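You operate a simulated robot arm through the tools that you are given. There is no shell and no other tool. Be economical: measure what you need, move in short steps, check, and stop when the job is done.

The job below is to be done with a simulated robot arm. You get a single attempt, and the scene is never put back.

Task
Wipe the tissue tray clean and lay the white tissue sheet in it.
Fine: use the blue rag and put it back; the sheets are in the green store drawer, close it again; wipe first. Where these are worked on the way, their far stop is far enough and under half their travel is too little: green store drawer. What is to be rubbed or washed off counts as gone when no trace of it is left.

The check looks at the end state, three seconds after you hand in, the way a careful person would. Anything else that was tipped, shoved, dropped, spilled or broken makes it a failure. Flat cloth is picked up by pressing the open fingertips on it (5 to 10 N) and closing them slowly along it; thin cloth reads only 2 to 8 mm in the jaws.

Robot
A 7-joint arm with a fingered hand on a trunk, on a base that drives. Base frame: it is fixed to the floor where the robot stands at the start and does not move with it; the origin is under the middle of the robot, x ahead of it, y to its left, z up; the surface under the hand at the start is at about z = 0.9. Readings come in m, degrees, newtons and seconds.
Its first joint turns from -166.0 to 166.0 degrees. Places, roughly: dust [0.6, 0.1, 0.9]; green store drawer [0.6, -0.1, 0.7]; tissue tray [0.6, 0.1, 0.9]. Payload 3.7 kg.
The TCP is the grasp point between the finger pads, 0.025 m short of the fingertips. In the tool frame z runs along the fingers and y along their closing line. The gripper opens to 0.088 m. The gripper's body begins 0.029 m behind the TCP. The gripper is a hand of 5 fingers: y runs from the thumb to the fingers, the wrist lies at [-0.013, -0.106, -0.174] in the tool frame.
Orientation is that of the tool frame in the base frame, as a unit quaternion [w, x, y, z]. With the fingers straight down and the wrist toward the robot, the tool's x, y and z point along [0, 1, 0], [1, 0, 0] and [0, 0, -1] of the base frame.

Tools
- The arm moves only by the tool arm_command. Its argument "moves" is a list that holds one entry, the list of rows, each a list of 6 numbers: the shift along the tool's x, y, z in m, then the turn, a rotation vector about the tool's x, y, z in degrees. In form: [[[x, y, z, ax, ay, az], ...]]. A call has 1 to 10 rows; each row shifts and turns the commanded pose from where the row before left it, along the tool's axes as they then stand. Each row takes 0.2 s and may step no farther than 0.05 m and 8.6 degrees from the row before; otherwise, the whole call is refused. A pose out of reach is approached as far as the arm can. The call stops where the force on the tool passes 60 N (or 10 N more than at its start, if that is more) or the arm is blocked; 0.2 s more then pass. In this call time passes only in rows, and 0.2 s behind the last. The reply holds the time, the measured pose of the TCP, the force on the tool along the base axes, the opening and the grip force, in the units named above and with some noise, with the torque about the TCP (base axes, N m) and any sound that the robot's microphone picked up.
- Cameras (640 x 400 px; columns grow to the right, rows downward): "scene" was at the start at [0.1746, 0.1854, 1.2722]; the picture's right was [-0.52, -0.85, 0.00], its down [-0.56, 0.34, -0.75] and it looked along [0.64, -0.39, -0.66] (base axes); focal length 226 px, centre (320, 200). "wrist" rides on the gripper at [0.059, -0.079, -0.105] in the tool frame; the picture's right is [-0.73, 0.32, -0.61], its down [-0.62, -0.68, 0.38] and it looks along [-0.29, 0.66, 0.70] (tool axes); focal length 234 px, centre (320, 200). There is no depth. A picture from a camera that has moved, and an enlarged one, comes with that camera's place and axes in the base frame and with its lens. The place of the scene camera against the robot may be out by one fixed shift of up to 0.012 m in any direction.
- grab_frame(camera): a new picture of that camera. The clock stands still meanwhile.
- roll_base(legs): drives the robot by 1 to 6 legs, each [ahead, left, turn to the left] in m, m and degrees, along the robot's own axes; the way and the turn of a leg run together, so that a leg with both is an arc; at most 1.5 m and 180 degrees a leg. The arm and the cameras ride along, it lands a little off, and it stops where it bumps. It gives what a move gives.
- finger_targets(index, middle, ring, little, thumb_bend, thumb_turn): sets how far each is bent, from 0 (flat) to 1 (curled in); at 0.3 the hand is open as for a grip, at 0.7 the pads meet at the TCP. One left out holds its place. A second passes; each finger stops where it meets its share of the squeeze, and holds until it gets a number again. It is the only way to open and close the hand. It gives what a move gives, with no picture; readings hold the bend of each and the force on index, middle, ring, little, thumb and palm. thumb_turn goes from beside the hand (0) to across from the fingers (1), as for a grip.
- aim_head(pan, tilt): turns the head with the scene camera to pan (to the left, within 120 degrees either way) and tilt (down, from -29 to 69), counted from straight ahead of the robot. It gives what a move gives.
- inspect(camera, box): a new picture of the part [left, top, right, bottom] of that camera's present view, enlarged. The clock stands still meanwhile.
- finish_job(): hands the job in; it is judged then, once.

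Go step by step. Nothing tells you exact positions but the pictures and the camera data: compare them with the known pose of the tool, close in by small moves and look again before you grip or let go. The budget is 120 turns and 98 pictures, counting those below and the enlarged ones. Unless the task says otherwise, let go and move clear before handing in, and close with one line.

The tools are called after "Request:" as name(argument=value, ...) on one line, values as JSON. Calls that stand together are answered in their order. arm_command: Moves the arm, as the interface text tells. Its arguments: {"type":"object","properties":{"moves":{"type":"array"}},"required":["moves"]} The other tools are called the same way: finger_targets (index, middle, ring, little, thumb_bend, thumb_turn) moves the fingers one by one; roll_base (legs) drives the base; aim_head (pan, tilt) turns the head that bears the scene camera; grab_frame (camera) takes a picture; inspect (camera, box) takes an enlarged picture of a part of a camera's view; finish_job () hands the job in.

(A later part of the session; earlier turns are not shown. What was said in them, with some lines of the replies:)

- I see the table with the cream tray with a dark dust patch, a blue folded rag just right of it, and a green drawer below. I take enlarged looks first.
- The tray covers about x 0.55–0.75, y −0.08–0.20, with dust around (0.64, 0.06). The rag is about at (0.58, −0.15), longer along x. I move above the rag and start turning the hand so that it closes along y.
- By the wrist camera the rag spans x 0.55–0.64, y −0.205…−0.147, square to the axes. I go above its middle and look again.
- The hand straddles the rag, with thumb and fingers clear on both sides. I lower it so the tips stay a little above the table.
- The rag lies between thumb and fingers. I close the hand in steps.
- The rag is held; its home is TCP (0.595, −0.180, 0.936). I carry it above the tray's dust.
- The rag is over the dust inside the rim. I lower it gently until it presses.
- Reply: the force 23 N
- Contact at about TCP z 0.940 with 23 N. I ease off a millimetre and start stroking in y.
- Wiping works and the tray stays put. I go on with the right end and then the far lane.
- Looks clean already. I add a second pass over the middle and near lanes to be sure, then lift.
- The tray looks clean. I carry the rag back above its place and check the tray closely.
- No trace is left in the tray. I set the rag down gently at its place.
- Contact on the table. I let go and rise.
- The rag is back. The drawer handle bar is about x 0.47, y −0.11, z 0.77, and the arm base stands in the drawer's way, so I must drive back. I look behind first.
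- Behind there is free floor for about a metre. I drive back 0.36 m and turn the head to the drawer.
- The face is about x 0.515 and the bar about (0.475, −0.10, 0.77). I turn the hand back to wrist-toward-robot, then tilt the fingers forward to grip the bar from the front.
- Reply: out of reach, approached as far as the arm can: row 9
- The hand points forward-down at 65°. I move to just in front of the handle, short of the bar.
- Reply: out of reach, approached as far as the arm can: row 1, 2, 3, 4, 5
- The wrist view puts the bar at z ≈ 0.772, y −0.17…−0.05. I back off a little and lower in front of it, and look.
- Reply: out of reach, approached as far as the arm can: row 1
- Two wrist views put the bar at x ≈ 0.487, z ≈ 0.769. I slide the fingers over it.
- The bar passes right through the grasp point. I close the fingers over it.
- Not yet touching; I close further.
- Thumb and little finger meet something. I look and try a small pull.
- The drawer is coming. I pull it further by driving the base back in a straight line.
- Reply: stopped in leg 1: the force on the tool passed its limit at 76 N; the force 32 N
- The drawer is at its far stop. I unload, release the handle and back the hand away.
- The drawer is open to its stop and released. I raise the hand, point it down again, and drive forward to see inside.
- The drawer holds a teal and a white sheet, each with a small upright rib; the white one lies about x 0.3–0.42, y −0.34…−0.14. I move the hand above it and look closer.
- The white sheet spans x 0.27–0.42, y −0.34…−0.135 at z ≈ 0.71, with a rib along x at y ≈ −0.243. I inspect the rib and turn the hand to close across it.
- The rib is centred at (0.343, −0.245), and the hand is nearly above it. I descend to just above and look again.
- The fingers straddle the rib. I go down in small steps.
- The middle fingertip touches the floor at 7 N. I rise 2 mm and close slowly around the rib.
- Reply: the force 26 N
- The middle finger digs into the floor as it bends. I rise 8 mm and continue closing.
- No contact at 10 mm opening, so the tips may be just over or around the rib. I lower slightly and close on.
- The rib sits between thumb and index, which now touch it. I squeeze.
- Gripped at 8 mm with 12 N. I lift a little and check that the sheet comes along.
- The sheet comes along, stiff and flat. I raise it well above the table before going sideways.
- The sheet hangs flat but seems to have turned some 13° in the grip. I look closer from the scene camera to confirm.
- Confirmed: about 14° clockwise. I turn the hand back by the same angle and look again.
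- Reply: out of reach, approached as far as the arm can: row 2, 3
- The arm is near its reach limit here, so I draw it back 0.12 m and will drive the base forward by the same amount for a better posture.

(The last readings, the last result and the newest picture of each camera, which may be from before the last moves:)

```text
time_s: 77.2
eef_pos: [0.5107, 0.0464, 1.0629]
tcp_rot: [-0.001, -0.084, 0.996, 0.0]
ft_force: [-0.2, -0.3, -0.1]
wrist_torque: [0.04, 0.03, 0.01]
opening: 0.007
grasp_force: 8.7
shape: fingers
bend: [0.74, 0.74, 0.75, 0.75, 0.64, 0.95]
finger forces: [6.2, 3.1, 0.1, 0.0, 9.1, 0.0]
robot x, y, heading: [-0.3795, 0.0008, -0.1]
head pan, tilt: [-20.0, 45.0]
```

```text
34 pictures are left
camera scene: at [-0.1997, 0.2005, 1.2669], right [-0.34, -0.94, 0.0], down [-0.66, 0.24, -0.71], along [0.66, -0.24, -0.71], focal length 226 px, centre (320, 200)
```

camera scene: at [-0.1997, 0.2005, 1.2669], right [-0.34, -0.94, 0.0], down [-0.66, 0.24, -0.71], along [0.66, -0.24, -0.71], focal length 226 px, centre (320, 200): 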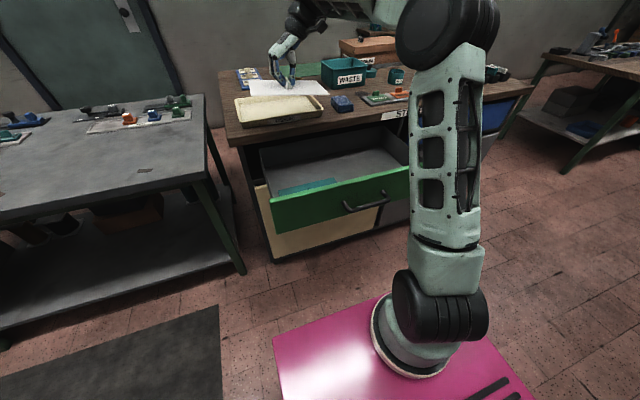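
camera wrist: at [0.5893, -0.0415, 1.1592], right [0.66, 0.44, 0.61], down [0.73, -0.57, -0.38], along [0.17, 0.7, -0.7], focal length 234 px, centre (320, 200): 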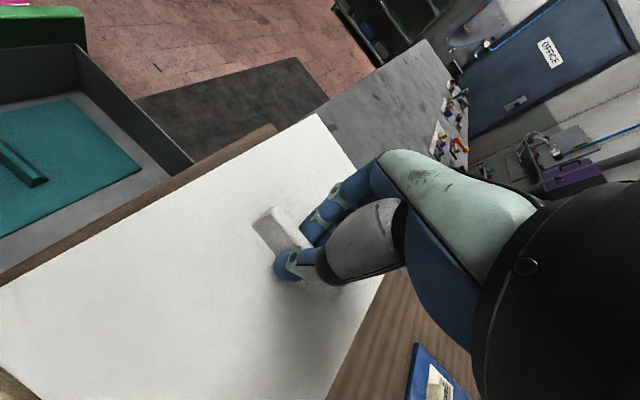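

Posture is good now. I drive forward 0.10 m, still clear of the open drawer.

Request:
roll_base(legs=[[0.1, 0, 0]])

Request:
arm_command(moves=[[[0, 0, 0, 0, 0, -4]]])

Request:
grab_frame(camera="scene")

Request:
grab_frame(camera="wrist")

```text
time_s: 78.4
eef_pos: [0.6102, 0.0464, 1.0633]
tcp_rot: [-0.001, -0.085, 0.996, 0.0]
ft_force: [0.4, 0.1, -0.5]
wrist_torque: [0.0, 0.02, 0.02]
opening: 0.0067
grasp_force: 9.3
shape: fingers
bend: [0.74, 0.74, 0.75, 0.75, 0.64, 0.95]
finger forces: [6.3, 3.0, 0.1, 0.0, 8.9, 0.1]
robot x, y, heading: [-0.2806, -0.0023, -0.0]
head pan, tilt: [-20.0, 45.0]
```

```text
time_s: 78.8
eef_pos: [0.6097, 0.0472, 1.0634]
tcp_rot: [-0.001, -0.119, 0.993, 0.0]
ft_force: [0.7, 0.0, 0.2]
wrist_torque: [0.0, 0.04, -0.04]
opening: 0.0069
grasp_force: 8.9
shape: fingers
bend: [0.74, 0.74, 0.75, 0.75, 0.64, 0.95]
finger forces: [6.1, 2.9, 0.1, 0.1, 8.8, 0.1]
robot x, y, heading: [-0.2794, -0.0018, 0.1]
head pan, tilt: [-20.0, 45.0]
```

```text
33 pictures are left
camera scene: at [-0.1, 0.2004, 1.267], right [-0.34, -0.94, 0.0], down [-0.66, 0.24, -0.71], along [0.66, -0.24, -0.71], focal length 226 px, centre (320, 200)
```

scene: 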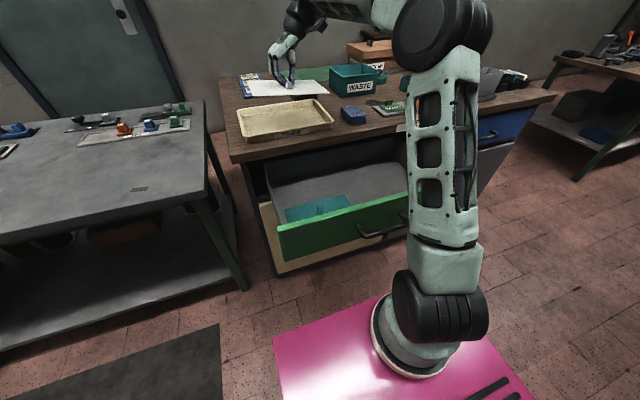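

```text
32 pictures are left
camera wrist: at [0.5721, -0.0438, 1.1695], right [0.63, 0.49, 0.61], down [0.77, -0.51, -0.38], along [0.12, 0.71, -0.7], focal length 234 px, centre (320, 200)
```

wrist: 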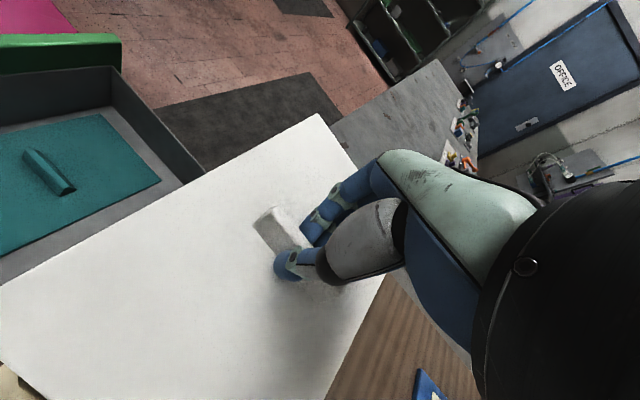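

Now the sheet's edges are square to the tray (x 0.533–0.683), with a slight tilt (right side lower). The tray's centre is about (0.640, 0.054). I level the sheet and move it over the centre.

Request:
arm_command(moves=[[[-0.0159, -0.0023, 0, 2.5, 0, 0], [-0.0159, -0.0024, 0, 2.5, 0, 0]]])

Request:
inspect(camera="scene", box=[220, 50, 350, 140])

Request:
grab_frame(camera="wrist")

```text
time_s: 79.4
eef_pos: [0.6423, 0.0486, 1.0653]
tcp_rot: [0.004, -0.12, 0.992, -0.045]
ft_force: [0.3, -0.3, 0.0]
wrist_torque: [0.01, 0.0, 0.01]
opening: 0.0069
grasp_force: 8.8
shape: fingers
bend: [0.74, 0.74, 0.75, 0.75, 0.64, 0.95]
finger forces: [6.2, 2.9, 0.0, 0.1, 8.9, 0.0]
robot x, y, heading: [-0.275, -0.0052, -0.1]
head pan, tilt: [-20.0, 45.0]
```

```text
4.44 times, centred on (285, 95) of scene
camera zoom: at [-0.1, 0.2003, 1.267], right [-0.34, -0.94, 0.0], down [-0.66, 0.24, -0.71], along [0.66, -0.24, -0.71], focal length 1007 px, centre (476, 667)
```

zoom: 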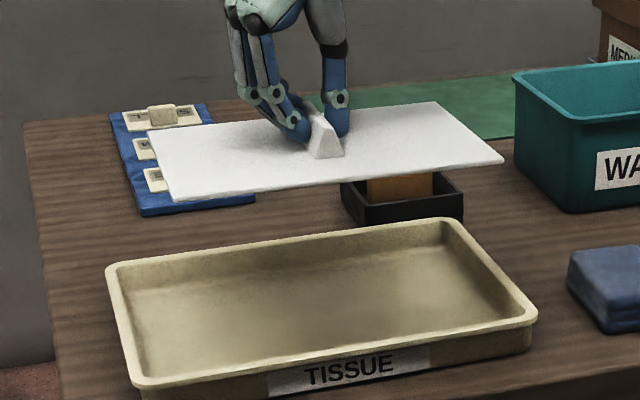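

```text
30 pictures are left
camera wrist: at [0.6014, -0.033, 1.1772], right [0.62, 0.54, 0.58], down [0.77, -0.54, -0.32], along [0.14, 0.64, -0.75], focal length 234 px, centre (320, 200)
```

wrist: 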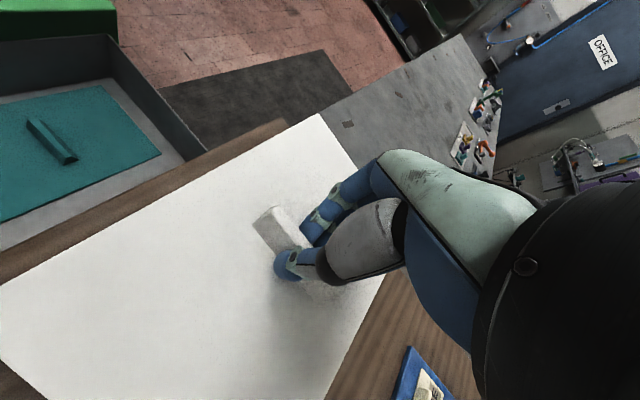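

The sheet is square to the tray and level. I lower it to just above the rim and check the fit.

Request:
arm_command(moves=[[[-0.0006, 0.0045, 0.028, 0, 0, 0], [-0.0006, 0.0045, 0.028, 0, 0, 0], [-0.0006, 0.0045, 0.028, 0, 0, 0]]])

Request:
inspect(camera="scene", box=[220, 60, 350, 150])

Request:
grab_frame(camera="wrist")

```text
time_s: 80.2
eef_pos: [0.6417, 0.0577, 0.9765]
tcp_rot: [0.004, -0.12, 0.992, -0.043]
ft_force: [0.0, -1.3, 0.0]
wrist_torque: [0.02, -0.04, -0.04]
opening: 0.007
grasp_force: 9.4
shape: fingers
bend: [0.74, 0.74, 0.75, 0.75, 0.64, 0.95]
finger forces: [6.2, 2.9, 0.0, 0.0, 8.9, 0.0]
robot x, y, heading: [-0.2765, -0.0035, 0.0]
head pan, tilt: [-20.0, 45.0]
```

```text
4.44 times, centred on (285, 105) of scene
camera zoom: at [-0.1, 0.2004, 1.267], right [-0.34, -0.94, 0.0], down [-0.66, 0.24, -0.71], along [0.66, -0.24, -0.71], focal length 1007 px, centre (476, 622)
```

zoom: 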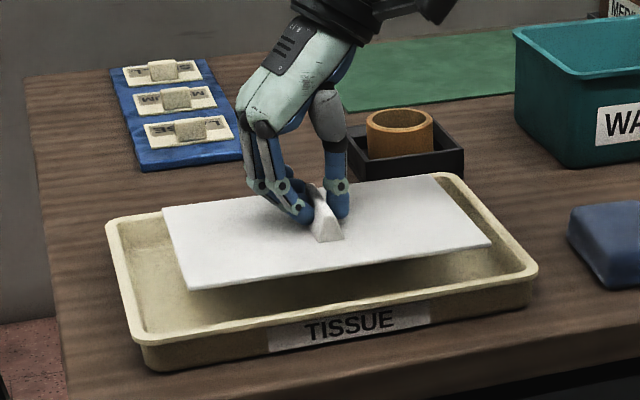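

```text
28 pictures are left
camera wrist: at [0.6013, -0.0247, 1.0903], right [0.62, 0.54, 0.58], down [0.77, -0.54, -0.32], along [0.14, 0.65, -0.75], focal length 234 px, centre (320, 200)
```

wrist: 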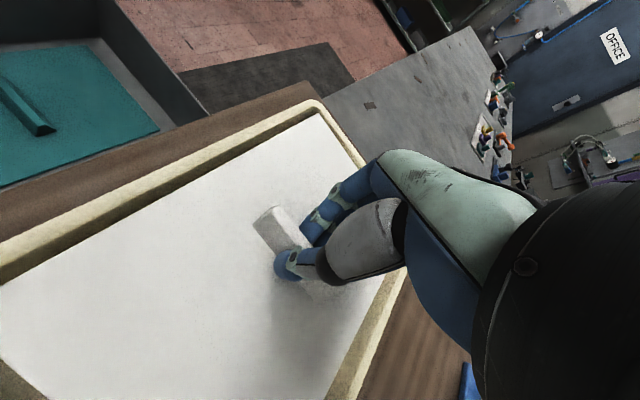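

The sheet sits centred over the tray within a few millimetres. I lower it gently into the tray.

Request:
arm_command(moves=[[[-0.0039, 0.001, 0.014, 0, 0, 0], [0, 0.0008, 0.009, 0, 0, 0], [0, 0.0004, 0.006, 0, 0, 0], [0, 0.0002, 0.003, 0, 0, 0]]])

Request:
inspect(camera="scene", box=[220, 60, 350, 150])

Request:
grab_frame(camera="wrist")

```text
time_s: 81.2
eef_pos: [0.6456, 0.0574, 0.9466]
tcp_rot: [0.004, -0.12, 0.992, -0.044]
ft_force: [-0.2, -0.6, 0.0]
wrist_torque: [0.02, 0.0, -0.01]
opening: 0.0069
grasp_force: 8.9
shape: fingers
bend: [0.74, 0.74, 0.75, 0.75, 0.64, 0.95]
finger forces: [6.2, 2.7, 0.0, 0.0, 8.9, 0.0]
robot x, y, heading: [-0.282, -0.0009, 0.0]
head pan, tilt: [-20.0, 45.0]
```

```text
4.44 times, centred on (285, 105) of scene
camera zoom: at [-0.0999, 0.2004, 1.267], right [-0.34, -0.94, 0.0], down [-0.66, 0.24, -0.71], along [0.66, -0.24, -0.71], focal length 1007 px, centre (476, 622)
```

zoom: 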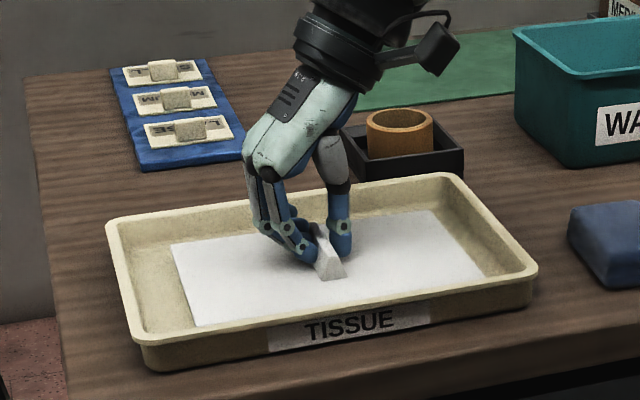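

```text
26 pictures are left
camera wrist: at [0.6055, -0.0248, 1.0589], right [0.62, 0.54, 0.58], down [0.77, -0.54, -0.32], along [0.14, 0.65, -0.75], focal length 234 px, centre (320, 200)
```

wrist: 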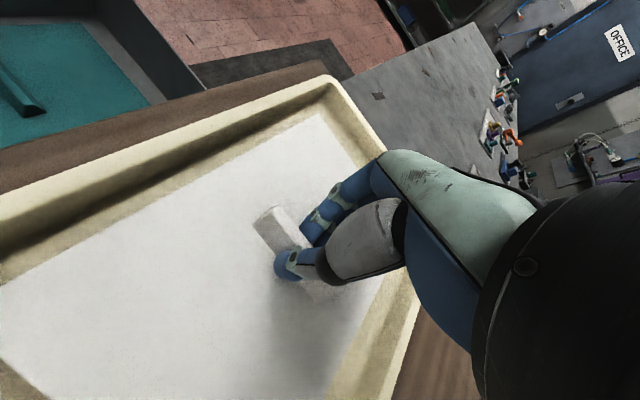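

It is inside the rim with room all around. I go down the last millimetres to contact.

Request:
arm_command(moves=[[[0, 0.0002, 0.003, 0, 0, 0], [0, 0.0002, 0.002, 0, 0, 0], [0, 0.0002, 0.002, 0, 0, 0]]])

```text
time_s: 82.0
eef_pos: [0.6463, 0.057, 0.9391]
tcp_rot: [0.004, -0.12, 0.992, -0.043]
ft_force: [0.3, 0.8, -0.6]
wrist_torque: [-0.02, -0.02, 0.0]
opening: 0.0066
grasp_force: 8.9
shape: fingers
bend: [0.74, 0.74, 0.75, 0.75, 0.64, 0.95]
finger forces: [6.0, 3.0, 0.0, 0.0, 9.1, 0.0]
robot x, y, heading: [-0.2772, -0.0019, 0.1]
head pan, tilt: [-20.0, 45.0]
```

Request:
arm_command(moves=[[[0, 0.0002, 0.002, 0, 0, 0], [0, 0.0002, 0.002, 0, 0, 0]]])

```text
time_s: 82.6
eef_pos: [0.6458, 0.0567, 0.9367]
tcp_rot: [0.005, -0.119, 0.992, -0.044]
ft_force: [1.2, -0.1, 12.7]
wrist_torque: [-0.06, 0.03, 0.01]
opening: 0.0074
grasp_force: 14.4
shape: fingers
bend: [0.74, 0.75, 0.75, 0.75, 0.64, 0.95]
finger forces: [9.3, 5.3, 0.1, 0.0, 12.8, 0.1]
robot x, y, heading: [-0.2786, -0.0023, 0.0]
head pan, tilt: [-20.0, 45.0]
```

Contact. I open slightly, rise, then open fully.

Request:
arm_command(moves=[[[0, 0, -0.001, 0, 0, 0]]])

Request:
finger_targets(index=0.57, middle=0.57, ring=0.57, little=0.57, thumb_bend=0.55)

Request:
arm_command(moves=[[[0, 0, -0.005, 0, 0, 0], [0, 0, -0.01, 0, 0, 0], [0, 0, -0.02, 0, 0, 0], [0, 0, -0.03, 0, 0, 0], [0, 0, -0.04, 0, 0, 0]]])

Request:
inspect(camera="scene", box=[220, 60, 350, 150])

```text
time_s: 83.0
eef_pos: [0.6463, 0.0574, 0.9379]
tcp_rot: [0.004, -0.119, 0.992, -0.044]
ft_force: [-0.8, 2.6, 11.3]
wrist_torque: [-0.06, -0.03, 0.0]
opening: 0.0072
grasp_force: 13.6
shape: fingers
bend: [0.74, 0.75, 0.75, 0.75, 0.64, 0.95]
finger forces: [9.1, 6.2, 0.1, 0.0, 12.1, 0.0]
robot x, y, heading: [-0.2783, 0.0006, 0.0]
head pan, tilt: [-20.0, 45.0]
```

```text
time_s: 84.0
eef_pos: [0.6453, 0.0571, 0.937]
tcp_rot: [0.004, -0.12, 0.992, -0.043]
ft_force: [1.5, -2.1, 14.9]
wrist_torque: [0.08, 0.05, 0.02]
opening: 0.0208
grasp_force: 7.3
shape: fingers
bend: [0.63, 0.59, 0.56, 0.56, 0.55, 0.97]
finger forces: [9.6, 5.0, 0.0, 0.1, 0.0, 0.0]
robot x, y, heading: [-0.2789, -0.0021, 0.1]
head pan, tilt: [-20.0, 45.0]
```

```text
time_s: 85.2
eef_pos: [0.6434, 0.0652, 1.0403]
tcp_rot: [0.003, -0.12, 0.992, -0.043]
ft_force: [0.4, 0.3, -1.0]
wrist_torque: [-0.01, 0.02, -0.01]
opening: 0.0293
grasp_force: 0.0
shape: fingers
bend: [0.56, 0.56, 0.56, 0.56, 0.55, 0.97]
finger forces: [0.0, 0.0, 0.0, 0.0, 0.0, 0.0]
robot x, y, heading: [-0.2811, 0.0027, -0.1]
head pan, tilt: [-20.0, 45.0]
```

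```text
4.44 times, centred on (285, 105) of scene
camera zoom: at [-0.0998, 0.2003, 1.2669], right [-0.34, -0.94, 0.0], down [-0.66, 0.24, -0.71], along [0.66, -0.24, -0.71], focal length 1007 px, centre (476, 622)
```

zoom: 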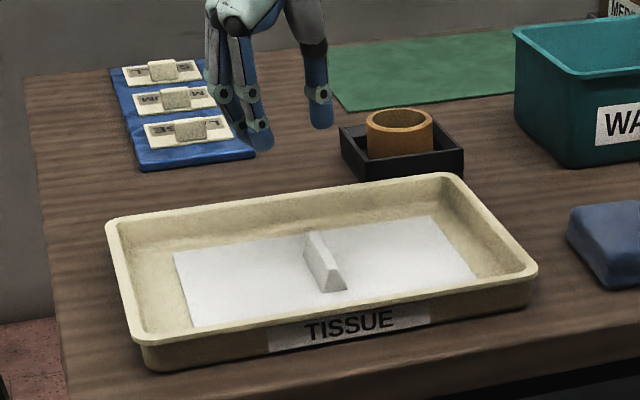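

The sheet lies flat in the tray. Next I raise the hand, undo its turn, and back away to close the drawer.

Request:
arm_command(moves=[[[0, 0, -0.04, -5, 0, 0], [0, 0, -0.04, 0, 0, 6.85], [0, 0, 0, 0, 0, 6.85], [0.017, -0.03, 0, 0, 0, 0], [0.017, -0.03, 0, 0, 0, 0], [0.017, -0.03, 0, 0, 0, 0], [0.017, -0.03, 0, 0, 0, 0], [0.017, -0.03, 0, 0, 0, 0], [0.017, -0.03, 0, 0, 0, 0], [0, 0, 0, 0, 0, 4]]])

Request:
arm_command(moves=[[[0, 0, 0, 0, 0, 8.6], [0, 0, 0, 0, 0, 8.6], [0, 0, 0, 0, 0, 8.6], [0, 0, 0, 0, 0, 8.6], [0, 0, 0, 0, 0, 8.6], [0, 0, 0, 0, 0, 8.6], [0, 0, 0, 0, 0, 8.6], [0, 0, 0, 0, 0, 8.6], [0, 0, 0, 0, 0, 8.6], [0, 0, 0, 0, 0, 8.6]]])

Request:
grab_frame(camera="wrist")

```text
time_s: 87.4
eef_pos: [0.541, -0.1119, 1.1213]
tcp_rot: [-0.001, 0.033, 0.999, 0.0]
ft_force: [0.2, 0.0, 0.2]
wrist_torque: [0.01, 0.02, -0.01]
opening: 0.0292
grasp_force: 0.1
shape: fingers
bend: [0.56, 0.56, 0.56, 0.56, 0.55, 0.97]
finger forces: [0.0, 0.0, 0.1, 0.0, 0.0, 0.0]
robot x, y, heading: [-0.279, -0.0018, -0.4]
head pan, tilt: [-20.0, 45.0]
```

```text
time_s: 89.6
eef_pos: [0.5416, -0.1116, 1.1218]
tcp_rot: [0.0, 0.707, 0.707, -0.002]
ft_force: [0.0, 0.5, -0.6]
wrist_torque: [0.02, 0.03, 0.05]
opening: 0.0292
grasp_force: 0.2
shape: fingers
bend: [0.56, 0.56, 0.56, 0.56, 0.55, 0.97]
finger forces: [0.0, 0.0, 0.0, 0.1, 0.1, 0.0]
robot x, y, heading: [-0.28, -0.0044, -0.2]
head pan, tilt: [-20.0, 45.0]
```

```text
24 pictures are left
camera wrist: at [0.4627, -0.0529, 1.2269], right [0.32, -0.73, 0.61], down [-0.68, -0.62, -0.38], along [0.66, -0.29, -0.7], focal length 234 px, centre (320, 200)
```

wrist: 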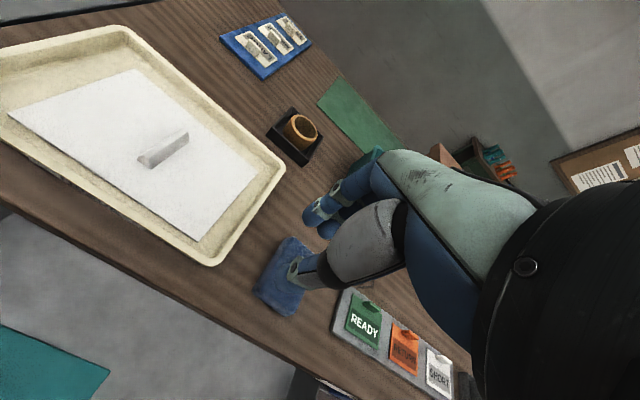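

Request:
inspect(camera="wrist", box=[0, 10, 300, 280])

```text
1.48 times, centred on (150, 145) of wrist
camera zoom: at [0.4627, -0.0529, 1.2269], right [0.32, -0.73, 0.61], down [-0.68, -0.62, -0.38], along [0.66, -0.29, -0.7], focal length 347 px, centre (572, 282)
```

zoom: 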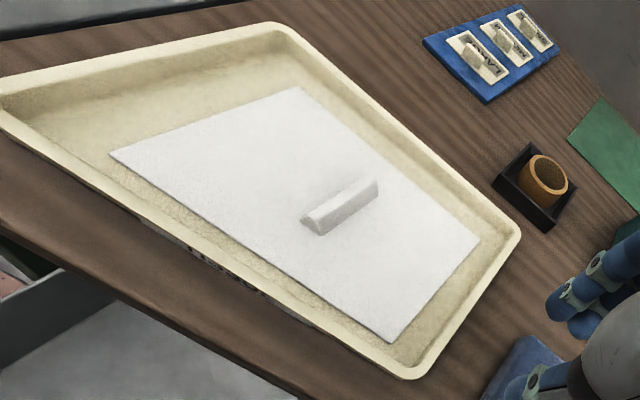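

The sheet lies flat within the tray floor. Now I drive back and bring the hand to the drawer handle the same way as before.

Request:
roll_base(legs=[[-0.455, 0, 0]])

Request:
arm_command(moves=[[[0, 0, 0, -8.1, 0, 0], [0, 0, 0, -8.1, 0, 0], [0, 0, 0, -8.1, 0, 0], [0, 0, 0, -8.1, 0, 0], [0, 0, 0, -8.1, 0, 0], [0, 0, 0, -8.1, 0, 0], [0, 0, 0, -8.1, 0, 0], [0, 0, 0, -8.3, 0, 0]]])

Request:
finger_targets(index=0.3, middle=0.3, ring=0.3, little=0.3, thumb_bend=0.3)

Request:
grab_frame(camera="scene")

```text
time_s: 92.3
eef_pos: [0.0805, -0.1068, 1.1219]
tcp_rot: [0.0, 0.704, 0.71, -0.001]
ft_force: [0.4, 0.1, 1.0]
wrist_torque: [0.0, 0.01, 0.01]
opening: 0.0286
grasp_force: 0.1
shape: fingers
bend: [0.56, 0.56, 0.56, 0.56, 0.55, 0.97]
finger forces: [0.0, 0.1, 0.1, 0.0, 0.0, 0.1]
robot x, y, heading: [-0.7411, -0.0006, 0.6]
head pan, tilt: [-20.0, 45.0]
```

```text
time_s: 94.1
eef_pos: [0.079, -0.1066, 1.1217]
tcp_rot: [0.377, 0.593, 0.6, 0.382]
ft_force: [0.3, 0.0, 0.3]
wrist_torque: [0.02, -0.02, 0.0]
opening: 0.0292
grasp_force: 0.0
shape: fingers
bend: [0.56, 0.56, 0.56, 0.56, 0.55, 0.98]
finger forces: [0.0, 0.0, 0.1, 0.1, 0.0, 0.1]
robot x, y, heading: [-0.7408, -0.003, 0.1]
head pan, tilt: [-20.0, 45.0]
```

```text
time_s: 95.1
eef_pos: [0.08, -0.1053, 1.1214]
tcp_rot: [0.378, 0.593, 0.6, 0.382]
ft_force: [0.0, 0.0, 0.4]
wrist_torque: [-0.03, -0.03, -0.01]
opening: 0.0845
grasp_force: 0.1
shape: fingers
bend: [0.3, 0.3, 0.3, 0.3, 0.3, 0.98]
finger forces: [0.1, 0.0, 0.0, 0.0, 0.0, 0.0]
robot x, y, heading: [-0.7409, -0.0008, 0.5]
head pan, tilt: [-20.0, 45.0]
```

```text
22 pictures are left
camera scene: at [-0.5631, 0.2006, 1.267], right [-0.34, -0.94, 0.0], down [-0.67, 0.24, -0.71], along [0.67, -0.24, -0.71], focal length 226 px, centre (320, 200)
```

scene: 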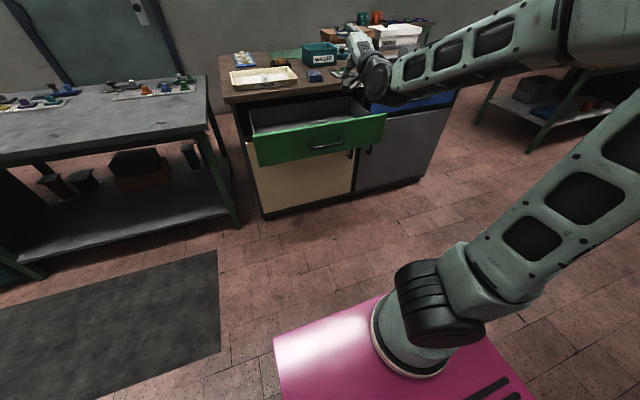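

Request:
arm_command(moves=[[[0, -0.0393, 0.0182, 0, 0, 0], [0, -0.0393, 0.0182, 0, 0, 0], [0, -0.0393, 0.0182, 0, 0, 0], [0, -0.0393, 0.0182, 0, 0, 0], [0, -0.0393, 0.0182, 0, 0, 0], [0, -0.0393, 0.0182, 0, 0, 0], [0, -0.0393, 0.0182, 0, 0, 0], [0, -0.0393, 0.0182, 0, 0, 0]]])

Request:
grab_frame(camera="wrist")

```text
time_s: 96.9
eef_pos: [0.0778, -0.1071, 0.7758]
tcp_rot: [0.379, 0.594, 0.599, 0.381]
ft_force: [0.4, 0.0, -0.1]
wrist_torque: [-0.02, 0.01, 0.01]
opening: 0.0847
grasp_force: 0.1
shape: fingers
bend: [0.3, 0.3, 0.3, 0.3, 0.3, 0.98]
finger forces: [0.0, 0.0, 0.0, 0.0, 0.1, 0.1]
robot x, y, heading: [-0.7428, -0.0005, 0.7]
head pan, tilt: [-20.0, 45.0]
```

```text
21 pictures are left
camera wrist: at [-0.0516, -0.049, 0.7482], right [-0.41, -0.73, 0.55], down [0.06, -0.62, -0.78], along [0.91, -0.28, 0.3], focal length 234 px, centre (320, 200)
```

wrist: 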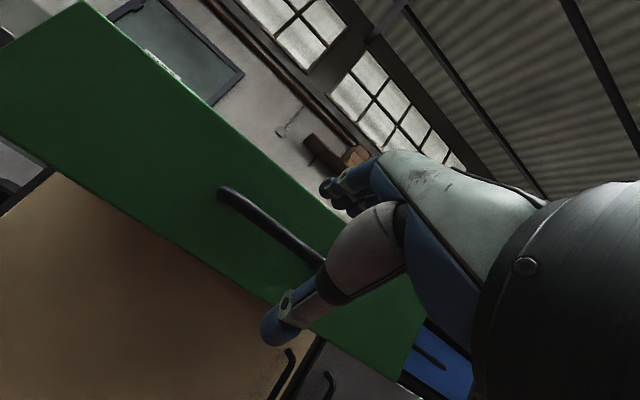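

Same view as before, further off. I drive forward 0.105 m so the fingers pass around the bar.

Request:
roll_base(legs=[[0.105, 0, -0.5]])

Request:
grab_frame(camera="wrist")

```text
time_s: 98.1
eef_pos: [0.1807, -0.1123, 0.775]
tcp_rot: [0.379, 0.596, 0.597, 0.379]
ft_force: [-0.5, -0.1, -0.5]
wrist_torque: [-0.02, 0.04, -0.02]
opening: 0.0846
grasp_force: 0.0
shape: fingers
bend: [0.3, 0.3, 0.3, 0.3, 0.3, 0.98]
finger forces: [0.0, 0.0, 0.0, 0.0, 0.1, 0.0]
robot x, y, heading: [-0.6421, -0.0056, -0.2]
head pan, tilt: [-20.0, 45.0]
```

```text
20 pictures are left
camera wrist: at [0.0521, -0.0549, 0.7485], right [-0.41, -0.73, 0.55], down [0.06, -0.62, -0.78], along [0.91, -0.29, 0.3], focal length 234 px, centre (320, 200)
```

wrist: 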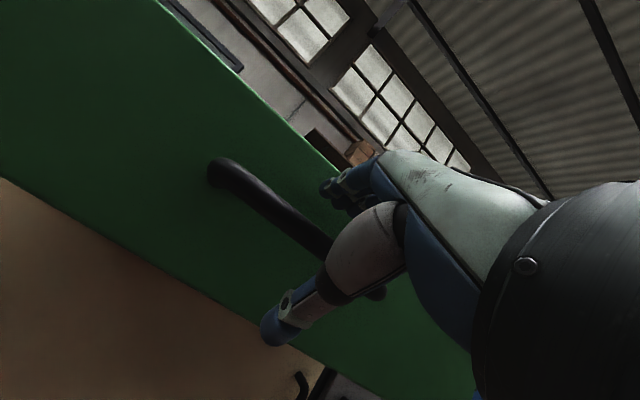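

The bar is where it was relative to the hand when I gripped it before. I close on it and push with the base.

Request:
finger_targets(index=0.8, middle=0.8, ring=0.8, little=0.8, thumb_bend=0.75)

Request:
roll_base(legs=[[0.1, 0, 0]])

Request:
grab_frame(camera="scene")

```text
time_s: 99.1
eef_pos: [0.1804, -0.1137, 0.7777]
tcp_rot: [0.381, 0.596, 0.596, 0.38]
ft_force: [9.0, -6.3, 36.0]
wrist_torque: [-1.09, -0.14, 0.18]
opening: 0.0
grasp_force: 28.2
shape: fingers
bend: [0.78, 0.78, 0.77, 0.78, 0.69, 0.97]
finger forces: [6.5, 7.6, 10.1, 21.3, 10.3, 0.0]
robot x, y, heading: [-0.6352, -0.0024, -0.3]
head pan, tilt: [-20.0, 45.0]
```

```text
time_s: 100.2
eef_pos: [0.2774, -0.1144, 0.7737]
tcp_rot: [0.379, 0.597, 0.597, 0.379]
ft_force: [-1.2, 3.8, -15.7]
wrist_torque: [-0.08, -0.41, -0.07]
opening: 0.0001
grasp_force: 7.4
shape: fingers
bend: [0.79, 0.8, 0.8, 0.8, 0.69, 0.96]
finger forces: [0.2, 0.0, 0.1, 0.0, 15.0, 0.1]
robot x, y, heading: [-0.5363, -0.0035, -0.2]
head pan, tilt: [-20.0, 45.0]
```

```text
19 pictures are left
camera scene: at [-0.3586, 0.1989, 1.2669], right [-0.35, -0.94, 0.0], down [-0.66, 0.24, -0.71], along [0.66, -0.24, -0.71], focal length 226 px, centre (320, 200)
```

scene: 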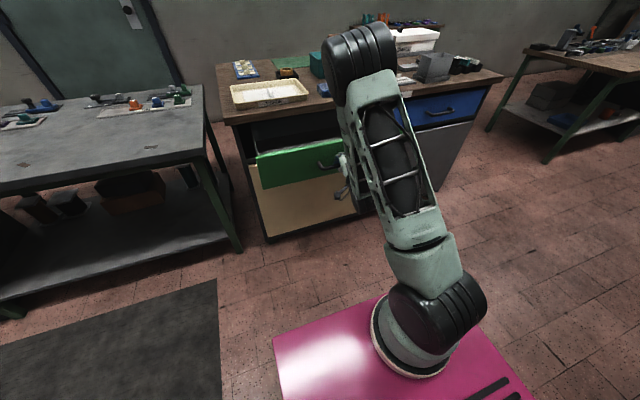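

The drawer is going in. The elbow rides high, clear of the table. I push on 0.15 m.

Request:
roll_base(legs=[[0.15, 0, 0]])

Request:
grab_frame(camera="scene")

Request:
grab_frame(camera="wrist")

```text
time_s: 101.6
eef_pos: [0.427, -0.1135, 0.7734]
tcp_rot: [0.379, 0.597, 0.597, 0.379]
ft_force: [-0.4, 5.2, -13.8]
wrist_torque: [0.0, -0.33, -0.11]
opening: 0.0
grasp_force: 6.5
shape: fingers
bend: [0.79, 0.8, 0.8, 0.8, 0.69, 0.96]
finger forces: [0.0, 0.1, 0.0, 0.1, 13.4, 0.0]
robot x, y, heading: [-0.3897, -0.0039, -0.1]
head pan, tilt: [-20.0, 45.0]
```

```text
18 pictures are left
camera scene: at [-0.2099, 0.1983, 1.2669], right [-0.35, -0.94, 0.0], down [-0.66, 0.24, -0.71], along [0.66, -0.24, -0.71], focal length 226 px, centre (320, 200)
```

scene: 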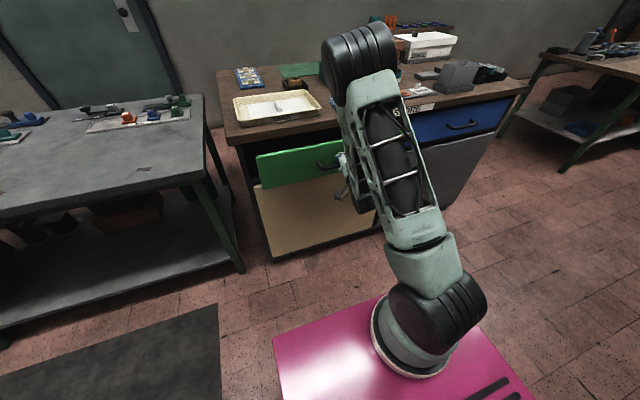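

```text
17 pictures are left
camera wrist: at [0.2987, -0.056, 0.7478], right [-0.41, -0.73, 0.55], down [0.06, -0.62, -0.78], along [0.91, -0.29, 0.3], focal length 234 px, centre (320, 200)
```

wrist: 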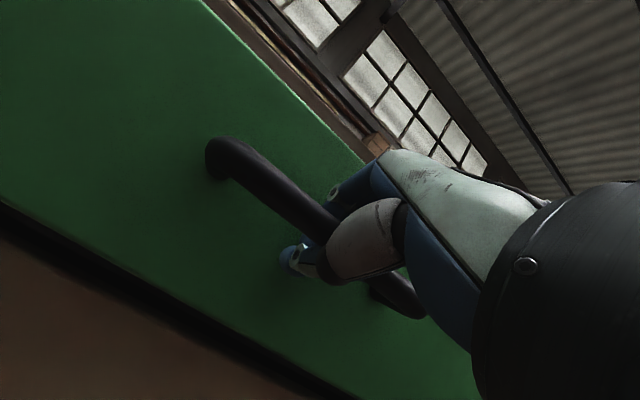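

Request:
roll_base(legs=[[0.05, 0, 0]])

Request:
inspect(camera="scene", box=[210, 60, 430, 200])

```text
time_s: 102.5
eef_pos: [0.4773, -0.1136, 0.774]
tcp_rot: [0.379, 0.597, 0.597, 0.379]
ft_force: [-0.3, 1.7, -10.9]
wrist_torque: [-0.07, -0.29, -0.06]
opening: 0.0003
grasp_force: 5.6
shape: fingers
bend: [0.79, 0.8, 0.8, 0.8, 0.69, 0.96]
finger forces: [0.0, 0.1, 0.0, 0.0, 11.7, 0.1]
robot x, y, heading: [-0.3398, -0.002, -0.1]
head pan, tilt: [-20.0, 45.0]
```

```text
2.86 times, centred on (320, 130) of scene
camera zoom: at [-0.1598, 0.1982, 1.2669], right [-0.34, -0.94, 0.0], down [-0.66, 0.24, -0.71], along [0.66, -0.24, -0.71], focal length 647 px, centre (320, 400)
```

zoom: 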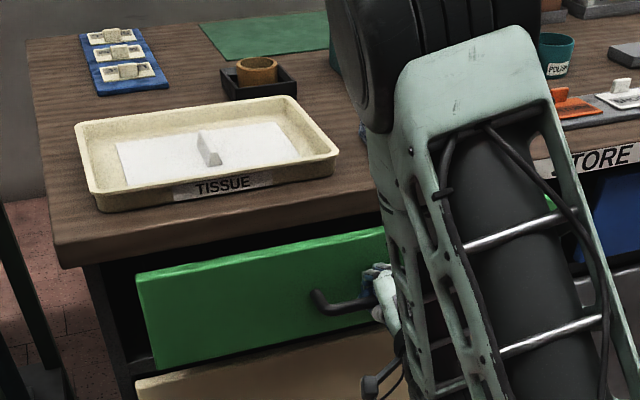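

Still a few centimetres open. I finish with small arm pushes.

Request:
arm_command(moves=[[[0, 0.0042, 0.009, 0, 0, 0], [0, 0.0042, 0.009, 0, 0, 0], [0, 0.0021, 0.0045, 0, 0, 0]]])

Request:
inspect(camera="scene", box=[210, 60, 430, 200])

```text
time_s: 103.3
eef_pos: [0.502, -0.1142, 0.7738]
tcp_rot: [0.378, 0.598, 0.598, 0.377]
ft_force: [-25.4, 5.2, -3.5]
wrist_torque: [0.03, 0.25, -0.01]
opening: 0.0
grasp_force: 15.9
shape: fingers
bend: [0.79, 0.8, 0.8, 0.8, 0.71, 0.96]
finger forces: [0.0, 0.0, 0.0, 0.0, 32.0, 0.0]
robot x, y, heading: [-0.3375, -0.0046, -0.2]
head pan, tilt: [-20.0, 45.0]
```

```text
2.86 times, centred on (320, 130) of scene
camera zoom: at [-0.161, 0.1984, 1.267], right [-0.34, -0.94, 0.0], down [-0.66, 0.24, -0.71], along [0.66, -0.24, -0.71], focal length 647 px, centre (320, 400)
```

zoom: 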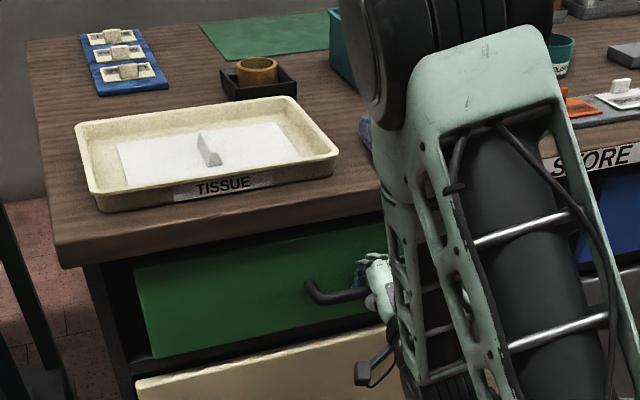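

Reaction 25 N: the drawer is at its closed stop. I ease back within the slack, open the hand and check.

Request:
arm_command(moves=[[[0, -0.0042, -0.009, 0, 0, 0], [0, -0.0034, -0.0072, 0, 0, 0]]])

Request:
finger_targets(index=0.5, middle=0.5, ring=0.5, little=0.5, thumb_bend=0.3)

Request:
grab_frame(camera="wrist")

```text
time_s: 103.9
eef_pos: [0.4855, -0.1154, 0.7731]
tcp_rot: [0.378, 0.597, 0.598, 0.378]
ft_force: [-1.1, 1.7, -11.5]
wrist_torque: [-0.03, -0.21, -0.04]
opening: 0.0
grasp_force: 5.1
shape: fingers
bend: [0.79, 0.8, 0.8, 0.8, 0.69, 0.96]
finger forces: [0.1, 0.0, 0.0, 0.0, 10.5, 0.1]
robot x, y, heading: [-0.3392, -0.0029, -0.4]
head pan, tilt: [-20.0, 45.0]
```

```text
time_s: 104.9
eef_pos: [0.485, -0.1153, 0.7749]
tcp_rot: [0.379, 0.598, 0.597, 0.378]
ft_force: [-15.5, -2.3, -2.6]
wrist_torque: [-0.01, -0.1, -0.12]
opening: 0.0547
grasp_force: 7.9
shape: fingers
bend: [0.57, 0.54, 0.52, 0.5, 0.3, 0.97]
finger forces: [8.7, 3.8, 2.7, 0.1, 0.0, 0.0]
robot x, y, heading: [-0.3398, -0.0044, -0.3]
head pan, tilt: [-20.0, 45.0]
```

```text
14 pictures are left
camera wrist: at [0.356, -0.0574, 0.7482], right [-0.41, -0.73, 0.55], down [0.06, -0.62, -0.78], along [0.91, -0.29, 0.3], focal length 234 px, centre (320, 200)
```

wrist: 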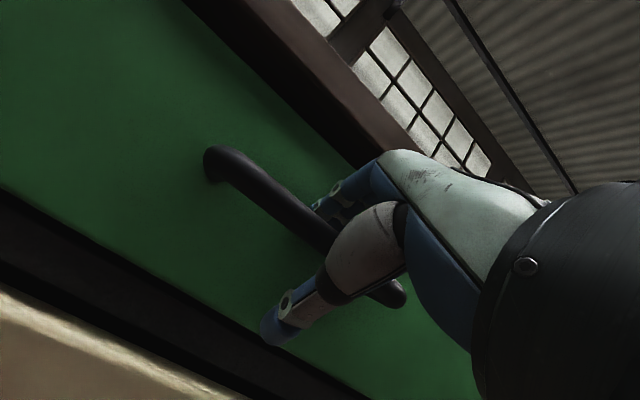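

The fingertips press on the closed face. I back 1.5 cm while opening fully, then move away.

Request:
arm_command(moves=[[[0, -0.0034, -0.0072, 0, 0, 0]]])

Request:
finger_targets(index=0.3, middle=0.3, ring=0.3, little=0.3)

Request:
arm_command(moves=[[[0, -0.0034, -0.0072, 0, 0, 0]]])

Request:
roll_base(legs=[[-0.15, 0, 0]])

Request:
grab_frame(camera="wrist")

Request:
grab_frame(camera="scene")

```text
time_s: 105.3
eef_pos: [0.4769, -0.1146, 0.775]
tcp_rot: [0.378, 0.596, 0.598, 0.379]
ft_force: [-0.1, 0.4, -0.4]
wrist_torque: [-0.01, 0.0, 0.03]
opening: 0.0627
grasp_force: 0.1
shape: fingers
bend: [0.5, 0.5, 0.5, 0.5, 0.3, 0.97]
finger forces: [0.1, 0.0, 0.0, 0.0, 0.0, 0.0]
robot x, y, heading: [-0.3417, -0.0027, -0.4]
head pan, tilt: [-20.0, 45.0]
```

```text
time_s: 106.3
eef_pos: [0.4771, -0.1151, 0.7731]
tcp_rot: [0.378, 0.598, 0.597, 0.378]
ft_force: [-9.7, -0.9, -2.2]
wrist_torque: [-0.03, -0.24, 0.0]
opening: 0.0823
grasp_force: 5.1
shape: fingers
bend: [0.32, 0.34, 0.3, 0.3, 0.3, 0.97]
finger forces: [4.3, 5.8, 0.0, 0.1, 0.0, 0.1]
robot x, y, heading: [-0.3396, -0.0024, -0.1]
head pan, tilt: [-20.0, 45.0]
```

```text
time_s: 106.7
eef_pos: [0.4689, -0.1152, 0.774]
tcp_rot: [0.379, 0.597, 0.597, 0.379]
ft_force: [0.6, 0.6, -0.2]
wrist_torque: [0.02, -0.01, -0.02]
opening: 0.0844
grasp_force: 0.1
shape: fingers
bend: [0.3, 0.3, 0.3, 0.3, 0.3, 0.97]
finger forces: [0.0, 0.1, 0.0, 0.0, 0.0, 0.1]
robot x, y, heading: [-0.3419, -0.0046, -0.0]
head pan, tilt: [-20.0, 45.0]
```

```text
time_s: 108.1
eef_pos: [0.3195, -0.1144, 0.7732]
tcp_rot: [0.378, 0.597, 0.598, 0.378]
ft_force: [0.2, 0.2, 0.1]
wrist_torque: [0.0, 0.0, -0.01]
opening: 0.0843
grasp_force: 0.1
shape: fingers
bend: [0.3, 0.3, 0.3, 0.3, 0.3, 0.97]
finger forces: [0.2, 0.0, 0.0, 0.0, 0.0, 0.1]
robot x, y, heading: [-0.4905, -0.003, -0.2]
head pan, tilt: [-20.0, 45.0]
```

```text
13 pictures are left
camera wrist: at [0.1905, -0.0553, 0.7474], right [-0.41, -0.73, 0.55], down [0.06, -0.62, -0.78], along [0.91, -0.29, 0.3], focal length 234 px, centre (320, 200)
```

wrist: 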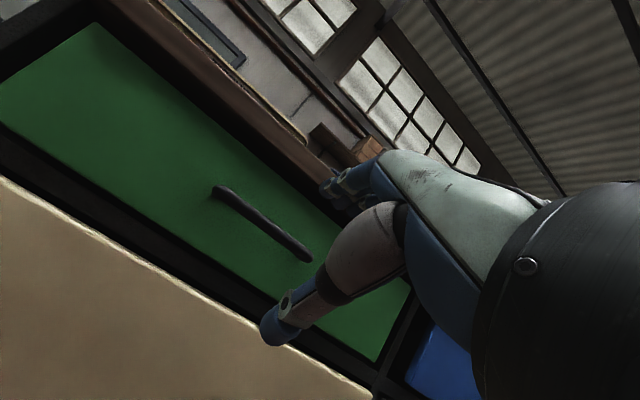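

```text
12 pictures are left
camera scene: at [-0.3108, 0.1988, 1.267], right [-0.34, -0.94, 0.0], down [-0.66, 0.24, -0.71], along [0.66, -0.24, -0.71], focal length 226 px, centre (320, 200)
```

scene: 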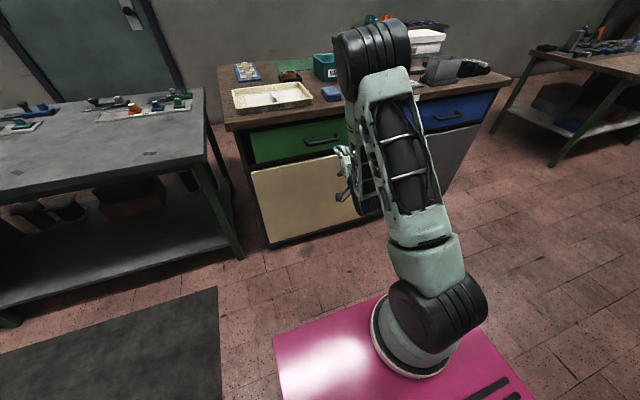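

The drawer is closed and the hand clear. One last close look at drawer, tray and rag.

Request:
inspect(camera="scene", box=[210, 50, 400, 170])

```text
3.33 times, centred on (305, 110) of scene
camera zoom: at [-0.3108, 0.1988, 1.267], right [-0.34, -0.94, 0.0], down [-0.66, 0.24, -0.71], along [0.66, -0.24, -0.71], focal length 755 px, centre (370, 500)
```

zoom: 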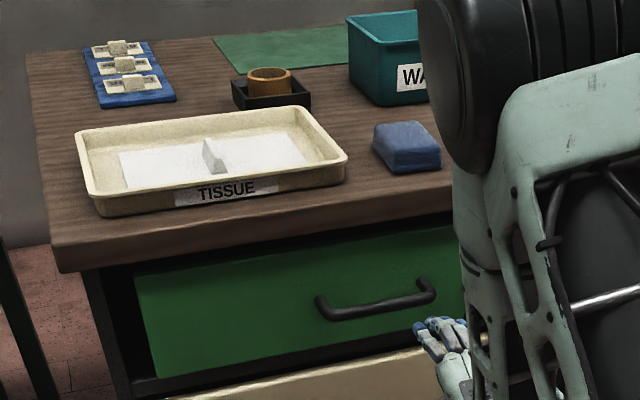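

Everything is in its final place: the tray is clean with the white sheet in it, the rag is back, the drawer is closed and the hand is clear. I hand in.

Request:
finish_job()

```text
The job is handed in.
```

I wiped the tray clean with the blue rag, put the rag back, laid the white tissue sheet flat in the tray, and closed the green drawer.
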